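You operate a simulated robot arm through the tools that you are given. There is no shell and no other tool. Be economical: measure what you need, move in short steps, check, and stop when the job is done.

You are at the controls of a simulated robot arm. One attempt, no reset.

Task
Shut the trickle vent, wipe the rain spots off the sash and pull the fly screen back.
Fine: slide the screen aside first; white pad, put back; screen over the sash again.

Only the result counts: the job must be done as asked and must still hold three seconds after the hand-in. Knocking over, shifting, dropping, spilling or breaking anything else fails it.

Robot
A 6-joint arm with a two-finger parallel gripper, fixed in place. Base frame: the origin is at the foot of the arm, x ahead of it, y to its left, z up; the work surface is at about z = 0.95. Lengths are in m, angles in rad, forces in N, time in s.
With the tool pointing down near the work surface it reaches from about 0.36 to 0.82 m from the base axis. Its first joint turns from -2.897 to 2.897 rad. Payload 3.91 kg.
Tool frame: the origin (TCP) lies between the finger pads and is the grasp point; the fingertips stand 0.03 m ahead of it; z points along the fingers, y is the line along which they close. Largest opening 0.11 m; finger width 0.02, thickness 0.01; the body of the gripper, 0.048 by 0.112 m, starts 0.055 m behind the TCP.
Orientation is that of the tool frame in the base frame, as [roll, pitch, yaw] about the fixed x, y, z axes, in that order (R = Rz(yaw) Ry(pitch) Rx(roll)). With the fingers straight down and closing along the base's y, the tool's x points along the base's -x, its y along +y and its z along -z.

Tools
- The arm moves only by the tool move_arm. Its argument "rows" is a list of rows, each a list of 7 numbers: the shift along the base's x, y, z in m, then the turn, a rotation vector about the base's x, y, z in rad, then the finger opening in m, from 0 to 0.11. In form: [[dx, dy, dz, rx, ry, rz, fingers], ...]. A call has 1 to 12 rows; each row shifts and turns the commanded pose from where the row before left it. Each row takes 0.2 s and may step no farther than 0.05 m and 0.15 rad from the row before; otherwise, or with a gripper value out of range, the whole call is refused. A pose out of reach is approached as far as the arm can. The call stops where the force on the tool passes 50 N (or 10 N more than at its start, if that is more) or the arm is blocked; 0.2 s more then pass. Each finger travels about 0.045 m/s and halts on what it meets, pressing with about 31 N; the grip force reading is that of the motor and also rises with nothing between the fingers. The clock runs only during rows and for 0.2 s after the last one: add rows that do not move to give the fingers time. The reply holds the time, the measured pose of the TCP, the force on the tool along the base axes, the opening and the grip force, in the units named above and with some noise.
- Cameras (640 x 400 px; columns grow to the right, rows downward): "scene" is now at [-0.0118, 0.212, 1.6252]; the picture's right is [0.68, -0.73, 0.00], its down [-0.44, -0.42, -0.79] and it looks along [0.58, 0.54, -0.61] (base axes); focal length 260 px, centre (320, 200). "wrist" rides on the gripper at [-0.036, 0, -0.057] in the tool frame; the picture's right is [0.00, -1.00, 0.00], its down [0.97, 0.00, -0.24] and it looks along [0.24, 0.00, 0.97] (tool axes); focal length 218 px, centre (320, 200). There is no depth. A picture from a camera that has moved, and an enlarged one, comes with that camera's place and axes in the base frame and with its lens.
- get_image(camera): a new picture of that camera. It takes no simulated time.
- raise_lower(by): slides the trunk up (or, below 0, down) by that many m; the arm and the scene camera ride with it, the base frame stays. It gives what a move gives, with no picture.
- aim_head(pan, tilt): turns the head with the scene camera to pan (to the left, within 2.705 rad either way) and tilt (down, from -0.506 to 1.204), counted from straight ahead of the robot. It gives what a move gives.
- enlarge(camera, box): a new picture of the part [left, top, right, bottom] of that camera's present view, enlarged. It takes no simulated time.
- job_done(): hands the job in; it is judged then, once.

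Go step by step. Nothing tells you positions but the pictures and the camera data: compare them with the known pose of the tool, close in by small moves and look again before you grip or let go. The budget is 120 turns and 76 pictures, counting those below and the enlarged ones. Unless the task says otherwise, let go and move clear before handing in, and close with one line.

The tools are called as a command line: name --pt "numbers of a row" for each row, then --argument value for the rest, lists and objects as JSON in quotes. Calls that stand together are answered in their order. move_arm: Moves the arm, as the interface text tells. Its arguments: {"type":"object","properties":{"rows":{"type":"array","items":{"type":"array","items":{"type":"number"}}}},"required":["rows"]} The other tools are called the same way: raise_lower (by) slides the trunk up or down; aim_head (pan, tilt) turns the head that bears the scene camera; get_image (camera) takes a picture; enlarge (camera, box) takes an enlarged picture of a part of a camera's view; job_done () hands the job in.

At the start:

```text
time: 0.0
tool_pos: [0.1784, 0.3021, 1.4551]
tool_rot: [-3.141, 0.001, -3.141]
wrist_force: [-0.4, -0.1, 0.6]
finger_gap: 0.1101
grip_force: 0.0
trunk travel left (down, up): [-0.575, 0.035]
head pan, tilt: [0.752, 0.654]
```

scene: 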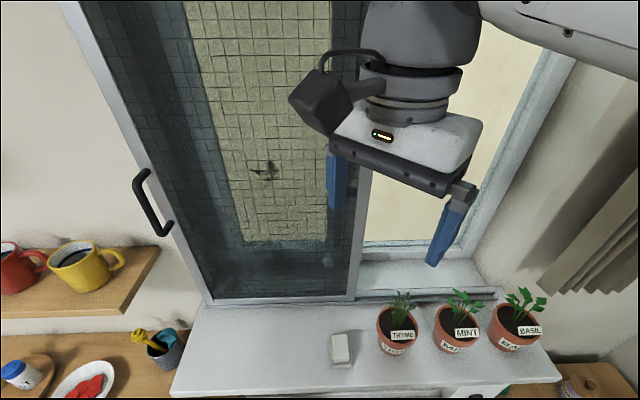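
wrist: 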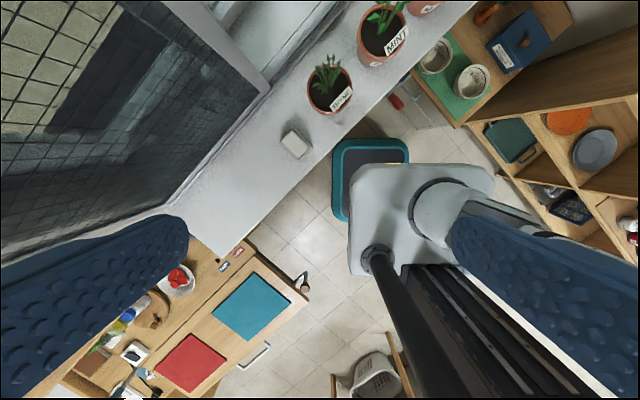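

I see a window with a framed fly screen with a black handle on its left side, a white pad on the sill and herb pots to the right. I'll look higher and wider to find the trickle vent.

aim_head --pan 0.9 --tilt 0.1

get_image --camera "scene"

```text
time: 1.0
tool_pos: [0.1793, 0.3022, 1.4556]
tool_rot: [-3.141, 0.0, -3.141]
wrist_force: [0.4, 0.1, 0.2]
finger_gap: 0.1099
grip_force: 0.1
trunk travel left (down, up): [-0.575, 0.035]
head pan, tilt: [0.901, 0.099]
```

```text
73 pictures are left
camera scene: at [-0.0178, 0.2249, 1.676], right [0.78, -0.62, 0.0], down [-0.06, -0.08, -0.99], along [0.62, 0.78, -0.1], focal length 260 px, centre (320, 200)
```

scene: 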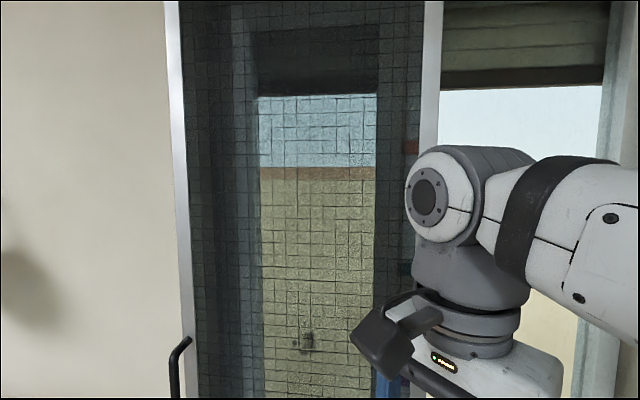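

The screen is tall; something small shows behind it at about (305,343). I'll zoom in there and on the original downward view.

enlarge --camera "scene" --box '[240, 280, 400, 400]'

aim_head --pan 0.9 --tilt 0.6

get_image --camera "scene"

enlarge --camera "scene" --box '[200, 200, 460, 380]'

```text
3.33 times, centred on (320, 340) of scene
camera zoom: at [-0.0178, 0.2249, 1.676], right [0.78, -0.62, 0.0], down [-0.06, -0.08, -0.99], along [0.62, 0.78, -0.1], focal length 865 px, centre (320, -267)
```

zoom: 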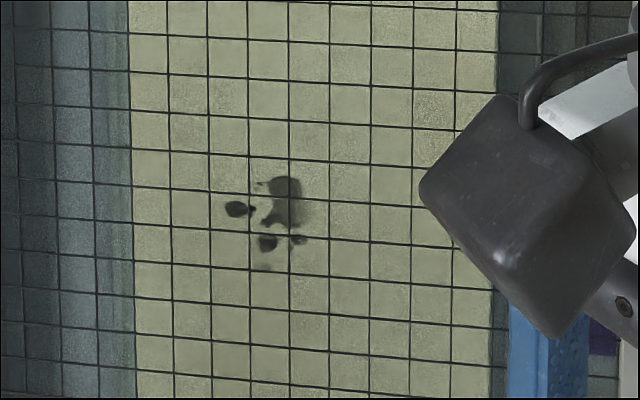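

```text
time: 1.9
tool_pos: [0.1797, 0.3018, 1.4547]
tool_rot: [3.141, -0.001, 3.141]
wrist_force: [0.6, 0.7, -0.1]
finger_gap: 0.1102
grip_force: 0.0
trunk travel left (down, up): [-0.575, 0.035]
head pan, tilt: [0.901, 0.6]
```

```text
71 pictures are left
camera scene: at [-0.0201, 0.2221, 1.63], right [0.78, -0.62, 0.0], down [-0.35, -0.44, -0.83], along [0.51, 0.65, -0.56], focal length 260 px, centre (320, 200)
```

scene: 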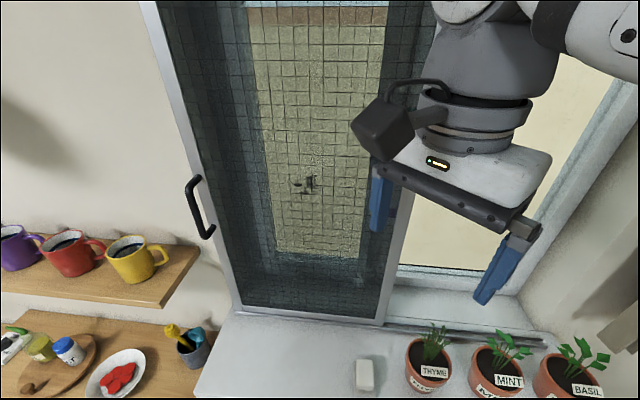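

```text
2.22 times, centred on (330, 290) of scene
camera zoom: at [-0.0201, 0.2221, 1.63], right [0.78, -0.62, 0.0], down [-0.35, -0.44, -0.83], along [0.51, 0.65, -0.56], focal length 577 px, centre (298, 0)
```

zoom: 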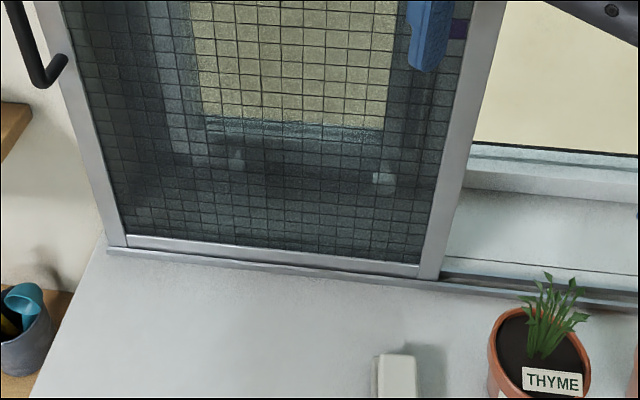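

The window wall runs at about 45° (along [0.7,-0.7]) about 0.54 m from the base; the spots are on the sash glass at z≈1.34, the handle bar is at about (0.04,0.67,1.35). I'll turn the tool toward the wall and bring it in front of the handle.

move_arm --pt "-0.012 0.016 -0.006 0 0 0.131 0.11" --pt "-0.012 0.016 -0.006 0 0 0.131 0.11" --pt "-0.012 0.016 -0.006 0 0 0.131 0.11" --pt "-0.012 0.016 -0.006 0 0 0.131 0.11" --pt "-0.012 0.016 -0.006 0 0 0.131 0.11" --pt "-0.012 0.016 -0.006 0 0 0.131 0.11"

move_arm --pt "-0.012 0.016 -0.006 0.101 -0.101 0 0.11" --pt "-0.012 0.016 -0.006 0.101 -0.101 0 0.11" --pt "-0.012 0.016 -0.006 0.101 -0.101 0 0.11" --pt "-0.012 0.016 -0.006 0.101 -0.101 0 0.11" --pt "-0.012 0.016 -0.006 0.101 -0.101 0 0.11" --pt "-0.012 0.016 -0.006 0.101 -0.101 0 0.11" --pt "-0.012 0.016 -0.006 0.101 -0.101 0 0.11" --pt "-0.012 0.016 -0.006 0.101 -0.101 0 0.11" --pt "-0.012 0.016 -0.006 0.101 -0.101 0 0.11" --pt "-0.012 0.016 -0.006 0.101 -0.101 0 0.11" --pt "-0.012 0.016 -0.006 0.101 -0.101 0 0.11"

get_image --camera "scene"

get_image --camera "wrist"

```text
time: 3.3
tool_pos: [0.1063, 0.4017, 1.4181]
tool_rot: [3.141, 0.0, -2.352]
wrist_force: [-0.5, 0.7, 0.6]
finger_gap: 0.11
grip_force: 0.1
trunk travel left (down, up): [-0.575, 0.035]
head pan, tilt: [0.901, 0.6]
```

```text
time: 4.1
tool_pos: [0.1559, 0.4346, 1.3941]
tool_rot: [-3.124, 0.373, -2.532]
wrist_force: [0.0, 0.4, -0.5]
finger_gap: 0.11
grip_force: 0.1
trunk travel left (down, up): [-0.575, 0.035]
head pan, tilt: [0.901, 0.6]
stopped in row 3: the arm was blocked; the commanded pose is now the measured one
```

```text
69 pictures are left
camera scene: at [-0.0208, 0.2179, 1.6198], right [0.77, -0.64, 0.0], down [-0.42, -0.51, -0.75], along [0.48, 0.58, -0.66], focal length 260 px, centre (320, 200)
```

scene: 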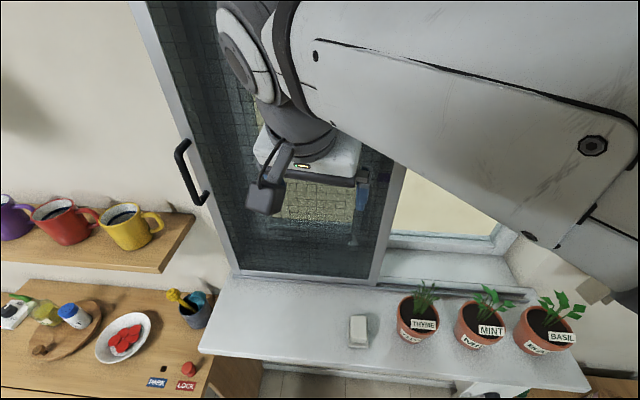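

```text
68 pictures are left
camera wrist: at [0.1641, 0.4431, 1.4598], right [0.57, -0.82, 0.02], down [-0.81, -0.56, -0.13], along [0.12, 0.06, -0.99], focal length 218 px, centre (320, 200)
```

wrist: 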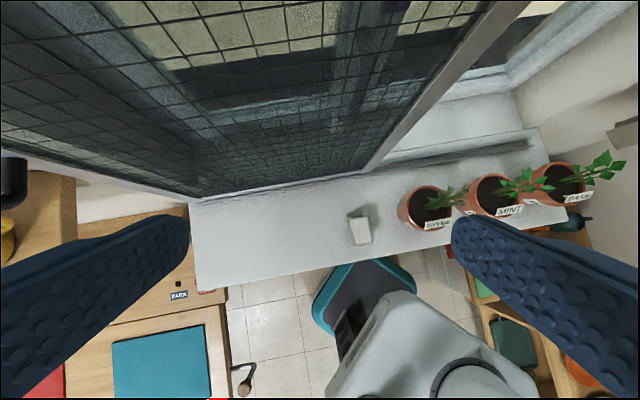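

The arm's elbow has bumped the head (its camera pose shifted), so that route is blocked. I'll back off and look at how the arm and head stand.

move_arm --pt "0 -0.03 0 -0.1 0.1 0 0.11" --pt "0.01 -0.04 0.01 -0.1 0.1 0 0.11" --pt "0.01 -0.04 0.01 -0.06 0.06 0 0.11"

aim_head --pan -0.5 --tilt 0.9

get_image --camera "scene"

get_image --camera "wrist"

```text
time: 4.9
tool_pos: [0.1728, 0.3222, 1.4131]
tool_rot: [-3.068, 0.012, -2.513]
wrist_force: [-0.9, -1.0, 0.2]
finger_gap: 0.1101
grip_force: 0.0
trunk travel left (down, up): [-0.575, 0.035]
head pan, tilt: [0.901, 0.6]
```

```text
time: 6.4
tool_pos: [0.1732, 0.3242, 1.4123]
tool_rot: [-3.064, 0.012, -2.514]
wrist_force: [0.4, 0.7, 0.2]
finger_gap: 0.1099
grip_force: 0.1
trunk travel left (down, up): [-0.575, 0.035]
head pan, tilt: [-0.499, 0.901]
```

```text
67 pictures are left
camera scene: at [-0.0087, 0.1167, 1.6051], right [-0.48, -0.88, 0.0], down [-0.69, 0.37, -0.62], along [0.55, -0.3, -0.78], focal length 260 px, centre (320, 200)
```

scene: 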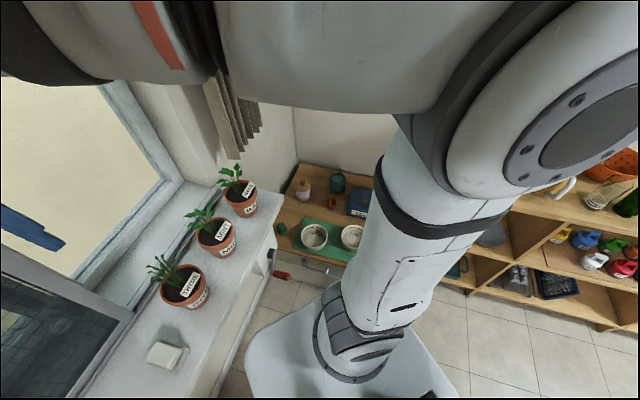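

```text
66 pictures are left
camera wrist: at [0.1977, 0.3495, 1.4695], right [0.59, -0.81, 0.08], down [-0.8, -0.56, 0.23], along [-0.14, -0.19, -0.97], focal length 218 px, centre (320, 200)
```

wrist: 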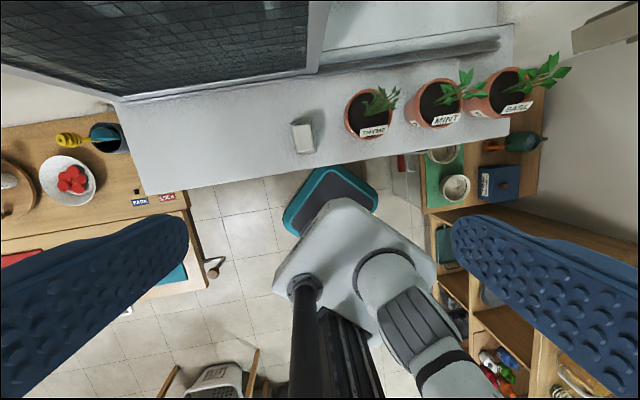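

The shoulder is low (~1.13) and the elbow bulges next to the head, so tool-down with the arm stretched out should pass under the head. I'll turn the tool so that the camera is on the room side and the fingers close along the wall.

move_arm --pt "0 0 0 0 0 -0.15 0.11" --pt "0 0 0 0 0 -0.15 0.11" --pt "0 0 0 0 0 -0.15 0.11" --pt "0 0 0 0 0 -0.15 0.11" --pt "0 0 0 0 0 -0.15 0.11" --pt "0 0 0 0 0 -0.15 0.11" --pt "0 0 0 0 0 -0.15 0.11" --pt "0 0 0 0 0 -0.15 0.11" --pt "0 0 0 0 0 -0.15 0.11" --pt "0 0 0 0 0 -0.15 0.11"

move_arm --pt "0 0 0 0 0 -0.15 0.11" --pt "0 0 0 0 0 -0.15 0.11" --pt "0 0 0 0 0 -0.15 0.11" --pt "0 0 0 0 0 -0.15 0.11" --pt "0 0 0 0 0 -0.15 0.11" --pt "0 0 0 0 0 -0.15 0.11" --pt "0 0 0 0 0 -0.15 0.11" --pt "0 0 0 0 0 -0.15 0.11" --pt "0 0 0 0 0 -0.15 0.11" --pt "0 0 0 0 0 -0.135 0.11"

raise_lower --by 0.034

aim_head --pan 1.5 --tilt 0.4

get_image --camera "scene"

get_image --camera "wrist"

```text
time: 8.6
tool_pos: [0.1727, 0.3242, 1.4143]
tool_rot: [-3.064, 0.012, 2.268]
wrist_force: [0.3, 0.2, -0.5]
finger_gap: 0.1103
grip_force: 0.1
trunk travel left (down, up): [-0.575, 0.035]
head pan, tilt: [-0.499, 0.901]
```

```text
time: 10.8
tool_pos: [0.3112, 0.2129, 1.3969]
tool_rot: [-3.059, 0.011, 0.795]
wrist_force: [0.7, -0.5, 0.2]
finger_gap: 0.1101
grip_force: 0.1
out of reach, approached as far as the arm can: row 7, 8, 9, 10
trunk travel left (down, up): [-0.575, 0.035]
head pan, tilt: [-0.499, 0.901]
```

```text
time: 11.6
tool_pos: [0.3095, 0.2159, 1.4318]
tool_rot: [-3.06, 0.011, 0.794]
wrist_force: [0.2, -0.1, -0.1]
finger_gap: 0.1097
grip_force: 0.1
trunk travel left (down, up): [-0.609, 0.001]
head pan, tilt: [-0.499, 0.901]
```

```text
time: 13.5
tool_pos: [0.3108, 0.2147, 1.432]
tool_rot: [-3.058, 0.012, 0.797]
wrist_force: [-0.1, 0.1, -1.2]
finger_gap: 0.1099
grip_force: 0.2
trunk travel left (down, up): [-0.609, 0.001]
head pan, tilt: [1.499, 0.4]
```

```text
65 pictures are left
camera scene: at [-0.0683, 0.2452, 1.6821], right [1.0, -0.07, 0.0], down [-0.03, -0.39, -0.92], along [0.07, 0.92, -0.39], focal length 260 px, centre (320, 200)
```

scene: 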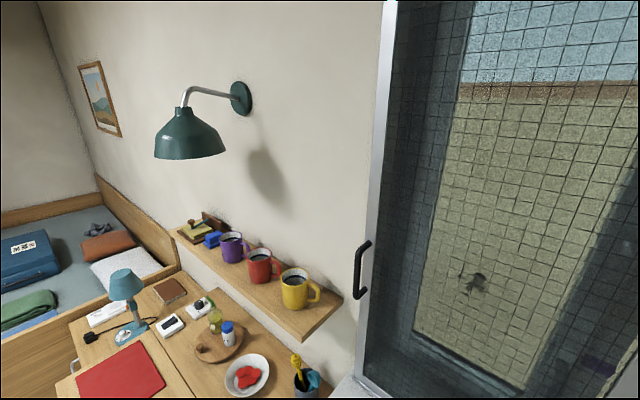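

```text
64 pictures are left
camera wrist: at [0.2872, 0.1874, 1.4894], right [-0.71, 0.7, 0.08], down [0.69, 0.68, 0.23], along [0.1, 0.22, -0.97], focal length 218 px, centre (320, 200)
```

wrist: 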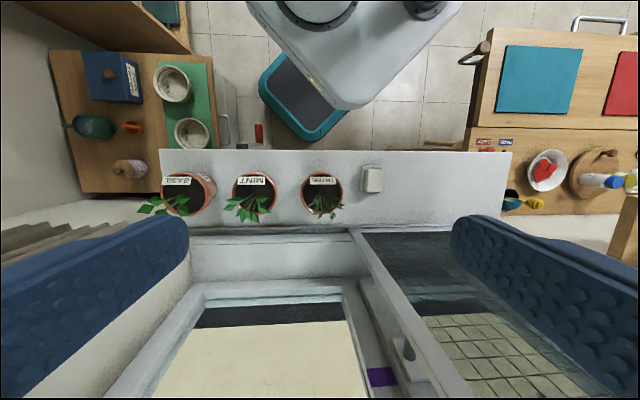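

I now have the handle bar triangulated at about (0.03,0.637), z 1.30–1.42. I'll turn the head away for clearance and slide along the wall towards it with the tool down.

aim_head --pan 2.2 --tilt 0.2

move_arm --pt "0.012 0.012 0 -0.058 -0.06 0 0.11" --pt "0.012 0.012 0 0 0 0 0.11" --pt "-0.03 0.03 -0.008 0 0 0 0.11" --pt "-0.03 0.03 -0.008 0 0 0 0.11" --pt "-0.03 0.03 -0.008 0 0 0 0.11" --pt "-0.03 0.03 -0.008 0 0 0 0.11"

```text
time: 14.6
tool_pos: [0.3109, 0.2161, 1.4326]
tool_rot: [-3.059, 0.01, 0.796]
wrist_force: [-0.5, -0.6, -0.1]
finger_gap: 0.1099
grip_force: 0.2
trunk travel left (down, up): [-0.609, 0.001]
head pan, tilt: [2.201, 0.201]
```

```text
time: 16.0
tool_pos: [0.3405, 0.2228, 1.4215]
tool_rot: [3.141, 0.012, 0.801]
wrist_force: [-0.4, -0.7, 0.3]
finger_gap: 0.11
grip_force: 0.1
out of reach, approached as far as the arm can: row 1, 3, 4, 5, 6
trunk travel left (down, up): [-0.609, 0.001]
head pan, tilt: [2.201, 0.201]
```

That yaw runs the last joint into its limit, so I'll rotate back to the comfortable yaw (camera side to the wall, tilted later) while moving left along the wall.

move_arm --pt "-0.01 0.01 0 0 0 0.15 0.11" --pt "-0.01 0.01 0 0 0 0.15 0.11" --pt "-0.01 0.01 0 0 0 0.15 0.11" --pt "-0.01 0.01 0 0 0 0.15 0.11" --pt "-0.01 0.01 0 0 0 0.15 0.11" --pt "-0.01 0.01 0 0 0 0.15 0.11" --pt "-0.01 0.01 0 0 0 0.15 0.11" --pt "-0.01 0.01 0 0 0 0.15 0.11" --pt "-0.01 0.01 0 0 0 0.15 0.11" --pt "-0.01 0.01 0 0 0 0.15 0.11"

move_arm --pt "-0.02 0.02 0 0 0 0.15 0.11" --pt "-0.02 0.02 0 0 0 0.15 0.11" --pt "-0.02 0.02 0 0 0 0.15 0.11" --pt "-0.02 0.02 0 0 0 0.15 0.11" --pt "-0.02 0.02 0 0 0 0.15 0.11" --pt "-0.02 0.02 0 0 0 0.15 0.11" --pt "-0.02 0.02 0 0 0 0.15 0.11" --pt "-0.02 0.02 0 0 0 0.15 0.11" --pt "-0.02 0.02 0 0 0 0.15 0.11" --pt "-0.02 0.02 0 0 0 0.15 0.11" --pt "-0.02 0.02 0 0 0 0.11 0.11"

get_image --camera "wrist"

```text
time: 18.2
tool_pos: [0.2419, 0.3236, 1.4196]
tool_rot: [3.14, 0.01, 2.297]
wrist_force: [-0.4, 0.6, -0.6]
finger_gap: 0.1099
grip_force: 0.0
trunk travel left (down, up): [-0.609, 0.001]
head pan, tilt: [2.201, 0.201]
```

```text
time: 20.6
tool_pos: [0.0212, 0.5438, 1.4214]
tool_rot: [3.141, 0.011, -2.378]
wrist_force: [0.7, 1.3, 0.5]
finger_gap: 0.1101
grip_force: 0.1
trunk travel left (down, up): [-0.609, 0.001]
head pan, tilt: [2.201, 0.201]
```

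```text
63 pictures are left
camera wrist: at [0.0441, 0.5688, 1.4787], right [0.69, -0.72, 0.0], down [-0.7, -0.67, 0.23], along [-0.17, -0.16, -0.97], focal length 218 px, centre (320, 200)
```

wrist: 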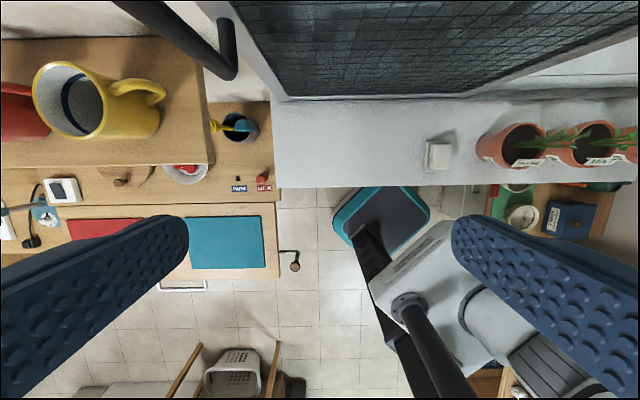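

The handle's lower corner is visible; the bar is near (0.033,0.65). I'll tilt the tool about 30° toward the wall while shifting left in front of the bar.

move_arm --pt "-0.008 0.012 -0.007 0.092 -0.092 0 0.1" --pt "-0.008 0.012 -0.007 0.092 -0.092 0 0.09" --pt "-0.007 0.012 -0.007 0.092 -0.092 0 0.08" --pt "-0.007 0.011 -0.007 0.092 -0.092 0 0.08" --pt "-0.007 0.011 -0.007 0 0 0 0.08"

get_image --camera "wrist"

get_image --camera "scene"

```text
time: 21.8
tool_pos: [-0.0164, 0.6015, 1.3854]
tool_rot: [3.128, 0.531, -2.382]
wrist_force: [1.1, -0.2, -0.4]
finger_gap: 0.0803
grip_force: 0.1
trunk travel left (down, up): [-0.609, 0.001]
head pan, tilt: [2.201, 0.201]
```

```text
62 pictures are left
camera wrist: at [-0.0167, 0.6032, 1.4529], right [0.69, -0.72, -0.01], down [-0.69, -0.66, -0.29], along [0.2, 0.21, -0.96], focal length 218 px, centre (320, 200)
```

wrist: 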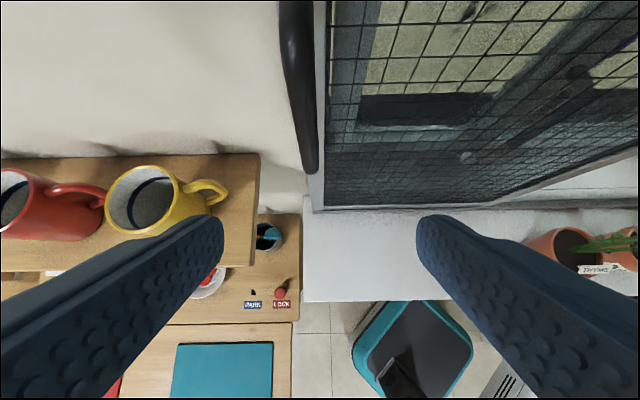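

```text
61 pictures are left
camera scene: at [-0.1302, 0.2291, 1.7005], right [0.81, 0.59, 0.0], down [0.12, -0.16, -0.98], along [-0.58, 0.79, -0.2], focal length 260 px, centre (320, 200)
```

scene: 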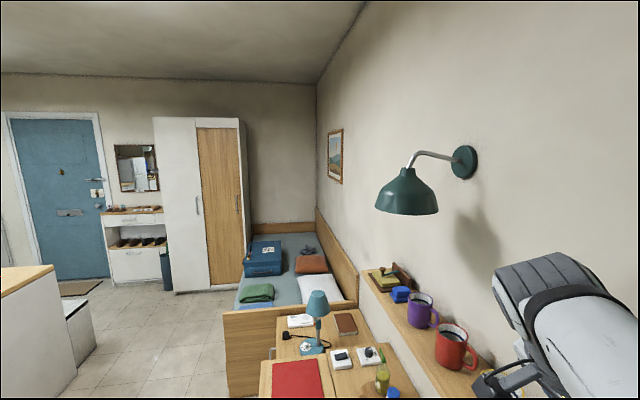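

The bar is neatly between the open fingers. I'll advance so they straddle it, then narrow the cage around it.

move_arm --pt "0.01 0.022 0 0 0 0 0.08" --pt "0.014 0.016 0 0 0 0 0.08" --pt "0.014 0.016 0 0 0 0 0.08" --pt "0.003 0.004 0 0 0 0 0.05" --pt "0 0 0 0 0 0 0.035" --pt "0 0 0 0 0 0 0.03"

get_image --camera "wrist"

```text
time: 23.2
tool_pos: [0.025, 0.6578, 1.386]
tool_rot: [3.127, 0.53, -2.382]
wrist_force: [-0.9, 0.9, 0.8]
finger_gap: 0.0301
grip_force: 0.0
trunk travel left (down, up): [-0.609, 0.001]
head pan, tilt: [2.201, 0.201]
```

```text
60 pictures are left
camera wrist: at [0.0246, 0.6599, 1.4538], right [0.69, -0.72, -0.01], down [-0.69, -0.66, -0.28], along [0.2, 0.21, -0.96], focal length 218 px, centre (320, 200)
```

wrist: 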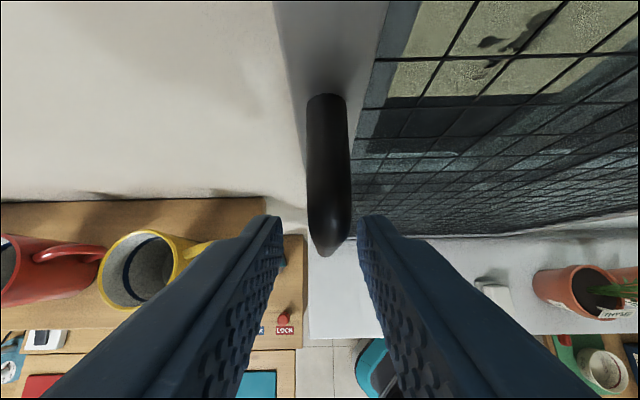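

The bar lies just ahead; I'll advance 12 mm more and begin pulling right a little to test.

move_arm --pt "0.0085 0.0085 0 0 0 0 0.03" --pt "0 0 0 0 0 0 0.02" --pt "0 0 0 0 0 0 0.01" --pt "0 0 0 0 0 0 0.0"

get_image --camera "wrist"

```text
time: 24.2
tool_pos: [0.0359, 0.665, 1.3858]
tool_rot: [3.129, 0.53, -2.383]
wrist_force: [9.0, -8.9, -2.9]
finger_gap: 0.0142
grip_force: 36.3
trunk travel left (down, up): [-0.609, 0.001]
head pan, tilt: [2.201, 0.201]
```

```text
59 pictures are left
camera wrist: at [0.0358, 0.6667, 1.4538], right [0.69, -0.72, -0.01], down [-0.69, -0.66, -0.28], along [0.2, 0.2, -0.96], focal length 218 px, centre (320, 200)
```

wrist: 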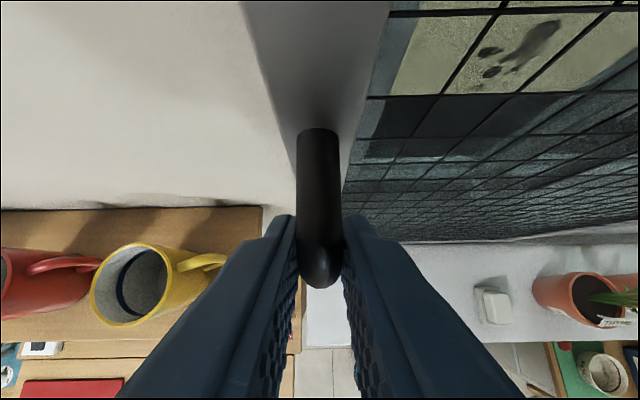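

The bar (14 mm) is gripped. I'll pull it right along the rail in steps.

move_arm --pt "0.015 -0.015 0 0 0 0 0.0" --pt "0.02 -0.02 0 0 0 0 0.0" --pt "0.02 -0.02 0 0 0 0 0.0" --pt "0.02 -0.02 0 0 0 0 0.0"

get_image --camera "wrist"

```text
time: 25.2
tool_pos: [0.109, 0.5907, 1.3854]
tool_rot: [3.127, 0.529, -2.382]
wrist_force: [5.7, 2.9, 0.5]
finger_gap: 0.0141
grip_force: 45.2
trunk travel left (down, up): [-0.609, 0.001]
head pan, tilt: [2.201, 0.201]
```

```text
58 pictures are left
camera wrist: at [0.11, 0.5922, 1.4537], right [0.69, -0.72, -0.01], down [-0.69, -0.66, -0.28], along [0.2, 0.2, -0.96], focal length 218 px, centre (320, 200)
```

wrist: 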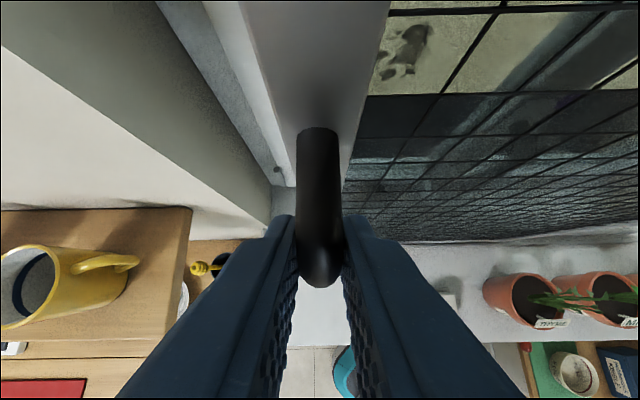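

The screen slides easily. Continuing.

move_arm --pt "0.02 -0.02 0 0 0 0 0.0" --pt "0.02 -0.02 0 0 0 0 0.0" --pt "0.02 -0.02 0 0 0 0 0.0" --pt "0.02 -0.02 0 0 0 0 0.0" --pt "0.02 -0.02 0 0 0 0 0.0"

get_image --camera "wrist"

```text
time: 26.4
tool_pos: [0.2091, 0.4905, 1.3865]
tool_rot: [3.128, 0.53, -2.381]
wrist_force: [5.3, 2.6, 8.1]
finger_gap: 0.014
grip_force: 45.2
trunk travel left (down, up): [-0.609, 0.001]
head pan, tilt: [2.201, 0.201]
```

```text
57 pictures are left
camera wrist: at [0.2099, 0.4919, 1.4536], right [0.69, -0.72, -0.01], down [-0.69, -0.66, -0.28], along [0.2, 0.21, -0.96], focal length 218 px, centre (320, 200)
```

wrist: 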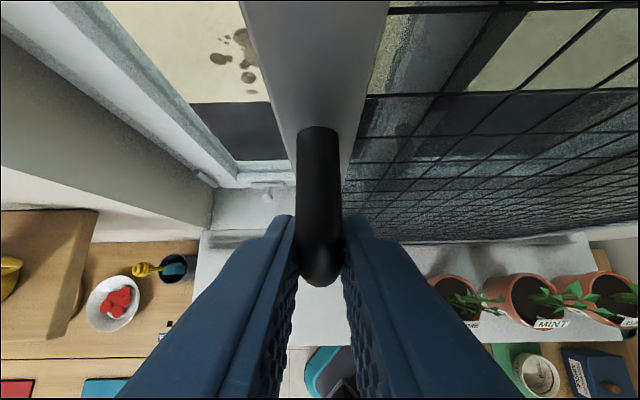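

Continuing to the right.

move_arm --pt "0.02 -0.02 0 0 0 0 0.0" --pt "0.02 -0.02 0 0 0 0 0.0" --pt "0.02 -0.02 0 0 0 0 0.0" --pt "0.02 -0.02 0 0 0 0 0.0" --pt "0.02 -0.02 0 0 0 0 0.0"

get_image --camera "wrist"

```text
time: 27.6
tool_pos: [0.3106, 0.3897, 1.3861]
tool_rot: [3.126, 0.531, -2.383]
wrist_force: [2.6, 1.2, 11.7]
finger_gap: 0.0142
grip_force: 44.8
trunk travel left (down, up): [-0.609, 0.001]
head pan, tilt: [2.201, 0.201]
```

```text
56 pictures are left
camera wrist: at [0.3103, 0.3911, 1.4534], right [0.69, -0.72, -0.01], down [-0.69, -0.66, -0.29], along [0.2, 0.21, -0.96], focal length 218 px, centre (320, 200)
```

wrist: 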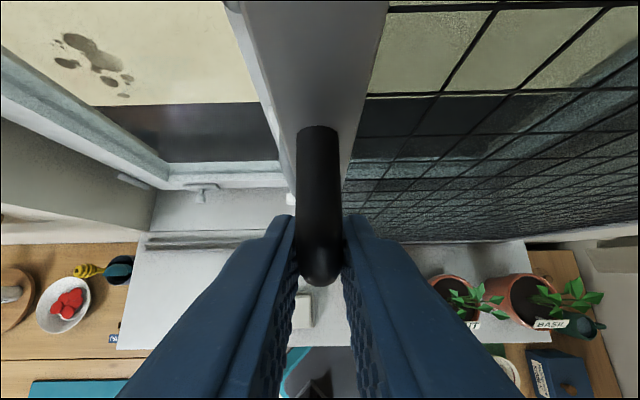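

A bit more until it reaches its stop or clears the sash.

move_arm --pt "0.02 -0.02 0 0 0 0 0.0" --pt "0.02 -0.02 0 0 0 0 0.0" --pt "0.01 -0.01 0 0 0 0 0.0"

get_image --camera "wrist"

```text
time: 28.1
tool_pos: [0.3215, 0.378, 1.3858]
tool_rot: [3.109, 0.531, -2.382]
wrist_force: [-17.4, 14.1, 0.9]
finger_gap: 0.0143
grip_force: 44.9
trunk travel left (down, up): [-0.609, 0.001]
head pan, tilt: [2.201, 0.201]
stopped in row 2: the force on the tool passed its limit (the readings are from after the stop); the commanded pose is now the measured one
```

```text
55 pictures are left
camera wrist: at [0.3228, 0.3788, 1.4532], right [0.7, -0.71, -0.03], down [-0.69, -0.67, -0.28], along [0.19, 0.22, -0.96], focal length 218 px, centre (320, 200)
```

wrist: 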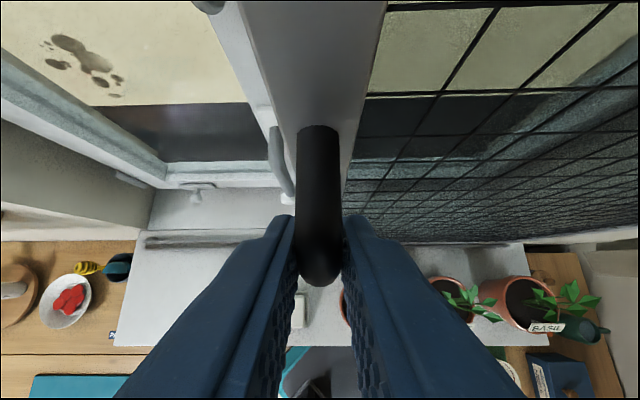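

The screen is at its right stop. I'll release, back off and look at the uncovered sash.

move_arm --pt "0 0 0 0 0 0 0.03" --pt "0 0 0 0 0 0 0.06" --pt "0 0 0 0 0 0 0.06" --pt "-0.025 -0.025 0 0 0 0 0.06" --pt "-0.025 -0.025 0 0 0 0 0.06"

aim_head --pan 1.3 --tilt 0.5

get_image --camera "scene"

get_image --camera "wrist"

```text
time: 29.2
tool_pos: [0.2747, 0.3232, 1.3842]
tool_rot: [3.112, 0.533, -2.383]
wrist_force: [-0.3, -0.5, 0.1]
finger_gap: 0.0599
grip_force: 0.1
trunk travel left (down, up): [-0.609, 0.001]
head pan, tilt: [2.201, 0.201]
```

```text
time: 30.4
tool_pos: [0.2758, 0.3256, 1.3843]
tool_rot: [3.112, 0.53, -2.384]
wrist_force: [-0.4, -0.4, 0.9]
finger_gap: 0.0599
grip_force: 0.1
trunk travel left (down, up): [-0.609, 0.001]
head pan, tilt: [1.3, 0.499]
```

```text
54 pictures are left
camera scene: at [-0.0508, 0.2405, 1.673], right [0.96, -0.27, 0.0], down [-0.13, -0.46, -0.88], along [0.23, 0.85, -0.48], focal length 260 px, centre (320, 200)
```

scene: 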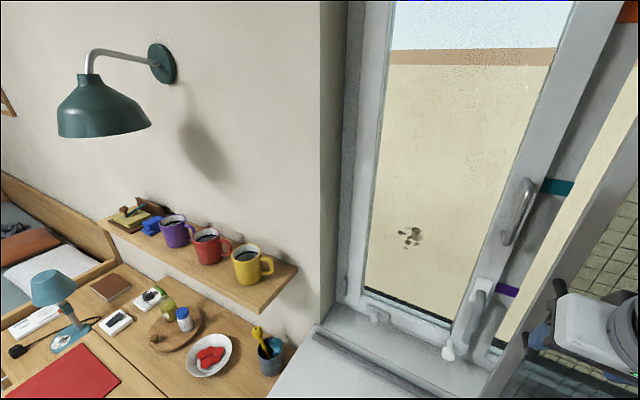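

```text
53 pictures are left
camera wrist: at [0.2763, 0.3256, 1.452], right [0.7, -0.72, -0.03], down [-0.69, -0.66, -0.28], along [0.19, 0.22, -0.96], focal length 218 px, centre (320, 200)
```

wrist: 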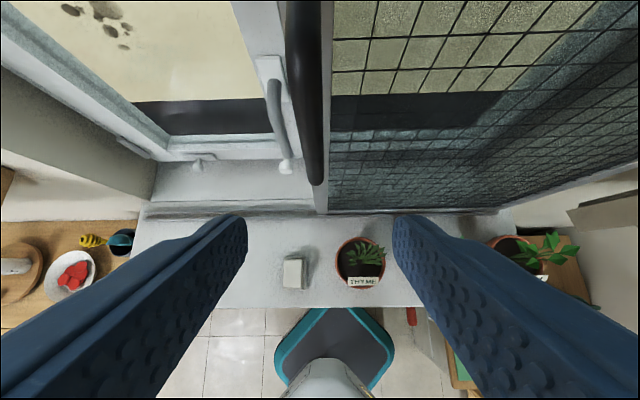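

The sash is uncovered: spots on the glass, handles on its right stile, a small fitting on the bottom rail. I'll zoom in and also look up for the trickle vent.

enlarge --camera "scene" --box '[320, 150, 600, 390]'

aim_head --pan 1.0 --tilt -0.3

get_image --camera "scene"

```text
1.67 times, centred on (460, 270) of scene
camera zoom: at [-0.0508, 0.2405, 1.673], right [0.96, -0.27, 0.0], down [-0.13, -0.46, -0.88], along [0.23, 0.85, -0.48], focal length 433 px, centre (87, 83)
```

zoom: 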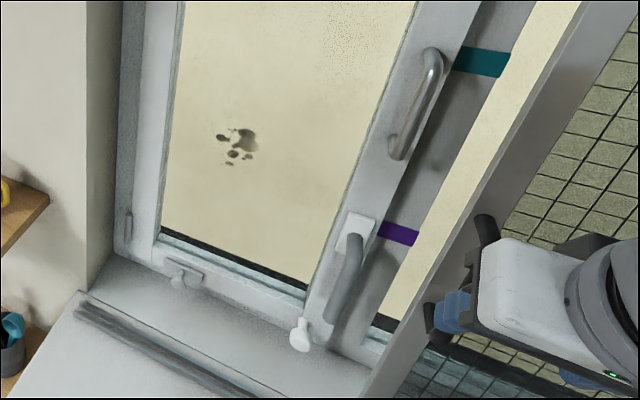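

```text
time: 31.6
tool_pos: [0.2756, 0.3249, 1.3844]
tool_rot: [3.111, 0.531, -2.385]
wrist_force: [-0.2, -1.0, -0.6]
finger_gap: 0.06
grip_force: 0.1
trunk travel left (down, up): [-0.609, 0.001]
head pan, tilt: [1.0, -0.3]
```

```text
51 pictures are left
camera scene: at [-0.0326, 0.219, 1.7446], right [0.84, -0.54, 0.0], down [0.16, 0.25, -0.96], along [0.52, 0.8, 0.29], focal length 260 px, centre (320, 200)
```

scene: 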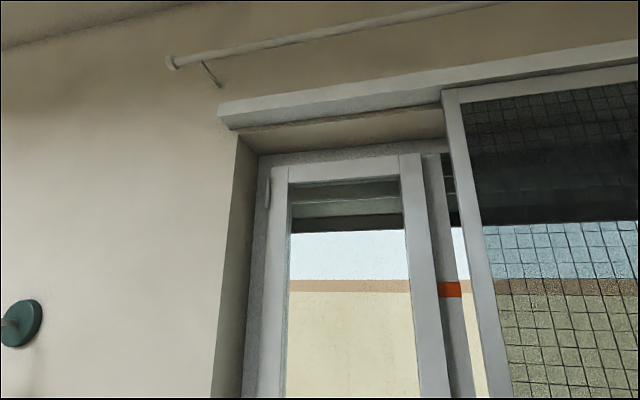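

No vent up top. I'll enlarge the fittings on the sash's bottom rail and right stile.

enlarge --camera "wrist" --box '[100, 80, 340, 230]'

aim_head --pan 0.9 --tilt 0.7

enlarge --camera "scene" --box '[220, 130, 420, 290]'

```text
2.67 times, centred on (220, 155) of wrist
camera zoom: at [0.2763, 0.3256, 1.4519], right [0.7, -0.72, -0.03], down [-0.69, -0.66, -0.28], along [0.19, 0.22, -0.96], focal length 582 px, centre (587, 320)
```

zoom: 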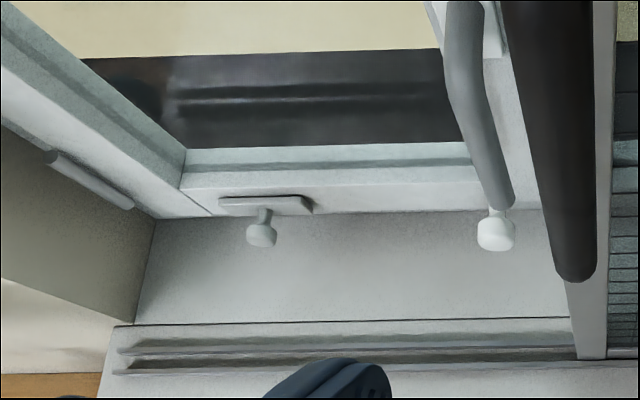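

```text
time: 32.9
tool_pos: [0.2753, 0.3237, 1.385]
tool_rot: [3.112, 0.531, -2.384]
wrist_force: [0.2, 0.8, -0.3]
finger_gap: 0.0602
grip_force: 0.1
trunk travel left (down, up): [-0.609, 0.001]
head pan, tilt: [0.901, 0.7]
```

```text
2.50 times, centred on (320, 210) of scene
camera zoom: at [-0.0222, 0.2194, 1.6554], right [0.78, -0.62, 0.0], down [-0.4, -0.5, -0.77], along [0.48, 0.6, -0.64], focal length 649 px, centre (320, 175)
```

zoom: 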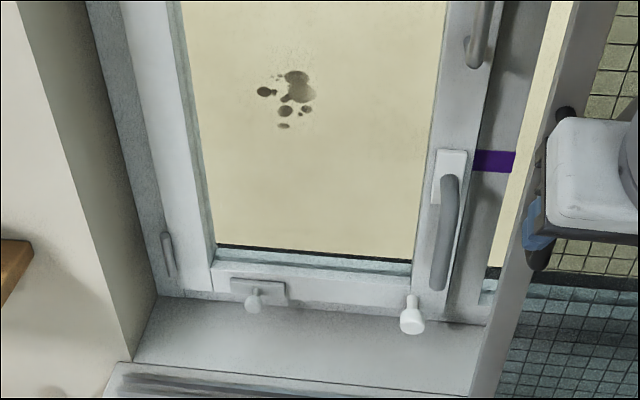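

I triangulate the grey plate-and-knob at about (0.23,0.67,1.03) and the white knob at (0.364,0.533,1.02). I'll zoom more tightly to understand both.

enlarge --camera "scene" --box '[270, 225, 340, 270]'

enlarge --camera "scene" --box '[325, 190, 395, 275]'

enlarge --camera "wrist" --box '[160, 130, 320, 200]'

```text
8.89 times, centred on (305, 248) of scene
camera zoom: at [-0.0222, 0.2194, 1.6554], right [0.78, -0.62, 0.0], down [-0.4, -0.5, -0.77], along [0.48, 0.6, -0.64], focal length 2307 px, centre (453, -222)
```

zoom: 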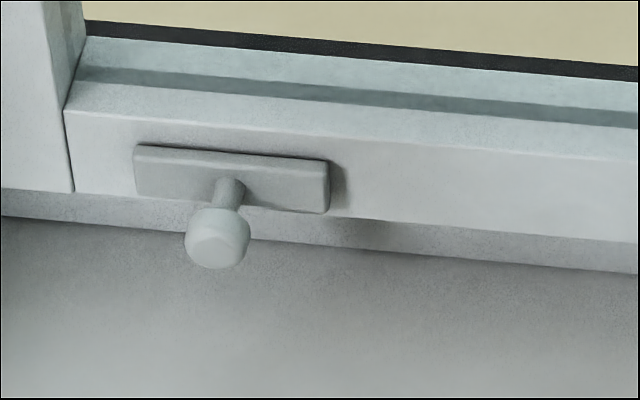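

```text
4.71 times, centred on (360, 232) of scene
camera zoom: at [-0.0222, 0.2194, 1.6554], right [0.78, -0.62, 0.0], down [-0.4, -0.5, -0.77], along [0.48, 0.6, -0.64], focal length 1221 px, centre (132, 47)
```

zoom: 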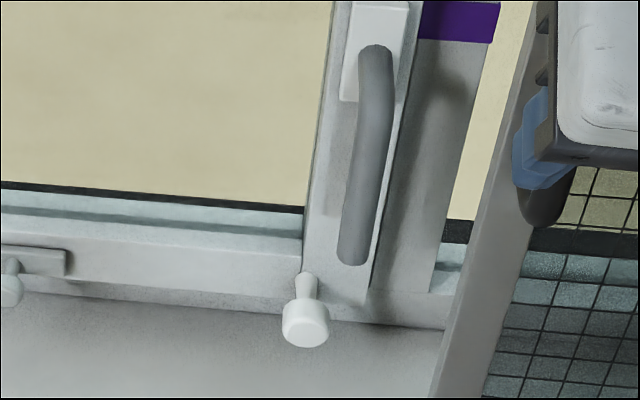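

```text
4.00 times, centred on (240, 165) of wrist
camera zoom: at [0.2763, 0.3256, 1.452], right [0.7, -0.72, -0.03], down [-0.69, -0.66, -0.28], along [0.19, 0.22, -0.96], focal length 873 px, centre (640, 340)
```

zoom: 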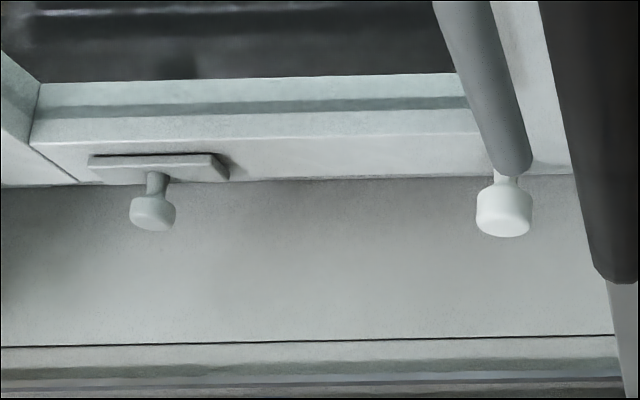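

The grey plate with knob is a likely slide vent, but let me check the upper sash and the stile fittings before deciding.

aim_head --pan 1.0 --tilt -0.1

enlarge --camera "scene" --box '[200, 60, 520, 260]'

aim_head --pan 1.1 --tilt 0.45

enlarge --camera "scene" --box '[360, 100, 520, 300]'

```text
time: 34.0
tool_pos: [0.2766, 0.3241, 1.384]
tool_rot: [3.111, 0.53, -2.384]
wrist_force: [-1.2, -0.4, 0.6]
finger_gap: 0.0598
grip_force: 0.0
trunk travel left (down, up): [-0.609, 0.001]
head pan, tilt: [1.0, -0.099]
```

```text
2.00 times, centred on (360, 160) of scene
camera zoom: at [-0.028, 0.2261, 1.7279], right [0.84, -0.54, 0.0], down [0.05, 0.08, -1.0], along [0.54, 0.84, 0.1], focal length 519 px, centre (240, 280)
```

zoom: 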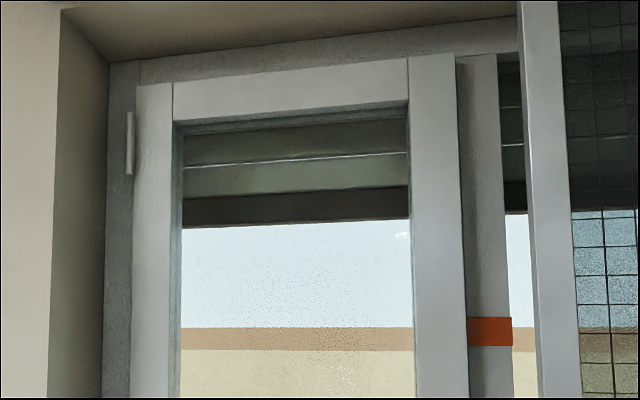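

```text
time: 35.0
tool_pos: [0.2756, 0.3248, 1.384]
tool_rot: [3.113, 0.532, -2.385]
wrist_force: [0.2, 0.1, 0.2]
finger_gap: 0.0599
grip_force: 0.1
trunk travel left (down, up): [-0.609, 0.001]
head pan, tilt: [1.1, 0.45]
```

```text
2.00 times, centred on (440, 200) of scene
camera zoom: at [-0.0333, 0.2347, 1.6776], right [0.89, -0.45, 0.0], down [-0.2, -0.39, -0.9], along [0.41, 0.8, -0.43], focal length 519 px, centre (80, 200)
```

zoom: 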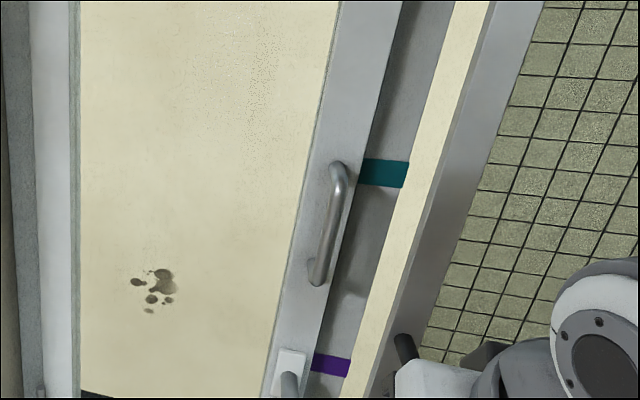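

Only the plate-and-knob looks like a slide vent, sitting at the left end of the bottom rail with free room to its right. I'll move in front of it (head turned away for clearance) and tilt the tool further.

aim_head --pan 2.2 --tilt 0.2

move_arm --pt "-0.027 0.028 -0.02 0 0 0 0.06" --pt "-0.027 0.028 -0.02 0 0 0 0.06" --pt "-0.027 0.028 -0.02 0 0 0 0.06" --pt "-0.027 0.028 -0.02 0 0 0 0.06" --pt "-0.027 0.028 -0.02 0 0 0 0.06" --pt "-0.027 0.028 -0.02 0 0 0 0.06" --pt "-0.027 0.028 -0.02 0 0 0 0.06" --pt "0 0 -0.02 0.076 -0.076 0 0.06" --pt "0 0 -0.02 0.076 -0.076 0 0.06" --pt "0 0 0 0.076 -0.076 0 0.06" --pt "0 0 0 0.076 -0.076 0 0.06"

get_image --camera "wrist"

```text
time: 36.3
tool_pos: [0.2763, 0.3252, 1.3842]
tool_rot: [3.113, 0.532, -2.385]
wrist_force: [-0.6, 0.2, -0.1]
finger_gap: 0.06
grip_force: 0.1
trunk travel left (down, up): [-0.609, 0.001]
head pan, tilt: [2.201, 0.201]
```

```text
time: 38.7
tool_pos: [0.0865, 0.5219, 1.2059]
tool_rot: [3.093, 0.961, -2.396]
wrist_force: [0.6, 1.1, -0.1]
finger_gap: 0.06
grip_force: 0.1
trunk travel left (down, up): [-0.609, 0.001]
head pan, tilt: [2.201, 0.201]
```

```text
43 pictures are left
camera wrist: at [0.0671, 0.5017, 1.2683], right [0.71, -0.71, -0.03], down [-0.54, -0.52, -0.66], along [0.45, 0.48, -0.75], focal length 218 px, centre (320, 200)
```

wrist: 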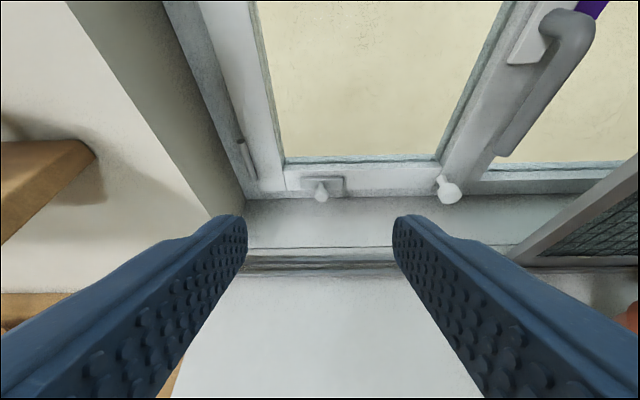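

The vent knob is centred ahead. I'll approach to about 6 cm short of it and look again.

move_arm --pt "0.02 0.022 -0.028 0 0 0 0.06" --pt "0.02 0.022 -0.028 0 0 0 0.06" --pt "0.02 0.022 -0.028 0 0 0 0.06" --pt "0.02 0.022 -0.028 0 0 0 0.06" --pt "0.02 0.021 -0.028 0 0 0 0.05"

get_image --camera "wrist"

```text
time: 39.9
tool_pos: [0.1881, 0.6328, 1.0642]
tool_rot: [3.094, 0.961, -2.396]
wrist_force: [0.0, -0.5, 0.2]
finger_gap: 0.0501
grip_force: 0.0
trunk travel left (down, up): [-0.609, 0.001]
head pan, tilt: [2.201, 0.201]
```

```text
42 pictures are left
camera wrist: at [0.1697, 0.6131, 1.1271], right [0.71, -0.71, -0.03], down [-0.55, -0.52, -0.66], along [0.45, 0.48, -0.75], focal length 218 px, centre (320, 200)
```

wrist: 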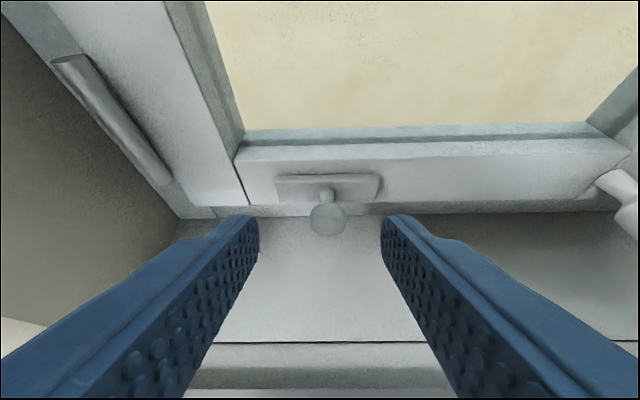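

The knob sits between the fingers' line. I'll go in to straddle it and close.

move_arm --pt "0.012 0.01 -0.014 0 0 0 0.05" --pt "0.012 0.01 -0.014 0 0 0 0.05" --pt "0.006 0.005 -0.008 0 0 0 0.05"

get_image --camera "wrist"

```text
time: 40.7
tool_pos: [0.2169, 0.6547, 1.0292]
tool_rot: [3.095, 0.961, -2.4]
wrist_force: [0.5, 0.5, -0.1]
finger_gap: 0.0502
grip_force: 0.0
trunk travel left (down, up): [-0.609, 0.001]
head pan, tilt: [2.201, 0.201]
```

```text
41 pictures are left
camera wrist: at [0.1984, 0.6356, 1.0919], right [0.71, -0.71, -0.03], down [-0.55, -0.52, -0.66], along [0.45, 0.48, -0.75], focal length 218 px, centre (320, 200)
```

wrist: 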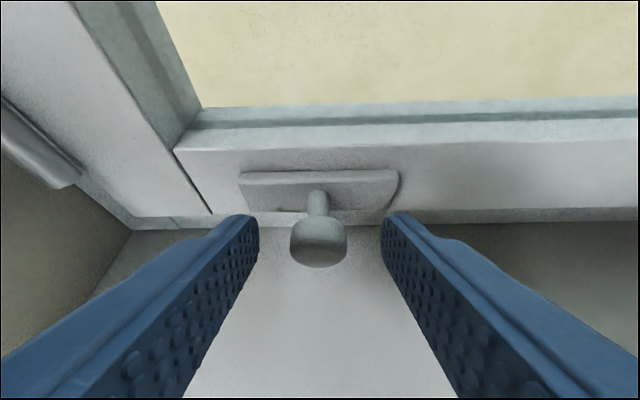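

The knob is between the fingers near the tips; closing on it.

move_arm --pt "0 0 0 0 0 0 0.02" --pt "0 0 0 0 0 0 0.0" --pt "0 0 0 0 0 0 0.0"

move_arm --pt "0.005 -0.005 0 0 0 0 0.0" --pt "0.005 -0.005 0 0 0 0 0.0"

get_image --camera "wrist"

```text
time: 41.5
tool_pos: [0.2171, 0.6558, 1.0299]
tool_rot: [3.093, 0.96, -2.397]
wrist_force: [0.7, 0.7, -0.7]
finger_gap: 0.0207
grip_force: 41.0
trunk travel left (down, up): [-0.609, 0.001]
head pan, tilt: [2.201, 0.201]
```

```text
time: 42.1
tool_pos: [0.2272, 0.6444, 1.0298]
tool_rot: [3.094, 0.959, -2.398]
wrist_force: [0.8, 0.3, -0.1]
finger_gap: 0.0204
grip_force: 45.3
trunk travel left (down, up): [-0.609, 0.001]
head pan, tilt: [2.201, 0.201]
```

```text
40 pictures are left
camera wrist: at [0.208, 0.6259, 1.0921], right [0.71, -0.71, -0.03], down [-0.55, -0.52, -0.66], along [0.45, 0.48, -0.75], focal length 218 px, centre (320, 200)
```

wrist: 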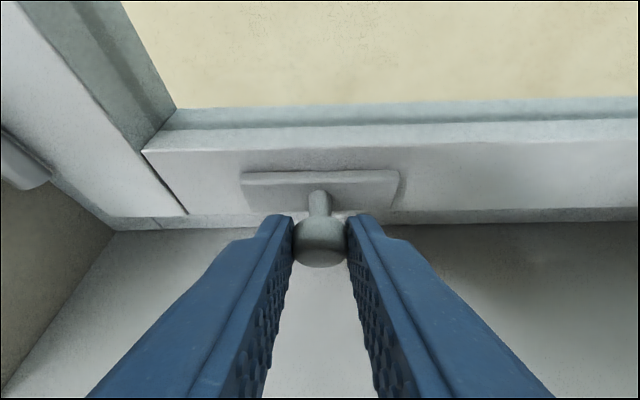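

The plate slides freely with the knob, so it is the vent slide. I'll continue right and watch for a stop or exposed slots.

move_arm --pt "0.007 -0.007 0 0 0 0 0.0" --pt "0.007 -0.007 0 0 0 0 0.0" --pt "0.007 -0.007 0 0 0 0 0.0" --pt "0.007 -0.007 0 0 0 0 0.0"

get_image --camera "wrist"

```text
time: 43.1
tool_pos: [0.2502, 0.6213, 1.0293]
tool_rot: [3.097, 0.96, -2.389]
wrist_force: [-20.4, 26.3, -4.9]
finger_gap: 0.0204
grip_force: 45.1
trunk travel left (down, up): [-0.609, 0.001]
head pan, tilt: [2.201, 0.201]
```

```text
39 pictures are left
camera wrist: at [0.2314, 0.6026, 1.0921], right [0.71, -0.7, -0.03], down [-0.54, -0.52, -0.66], along [0.45, 0.48, -0.75], focal length 218 px, centre (320, 200)
```

wrist: 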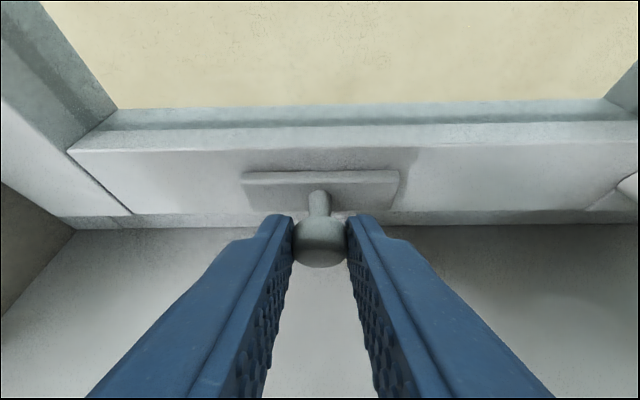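

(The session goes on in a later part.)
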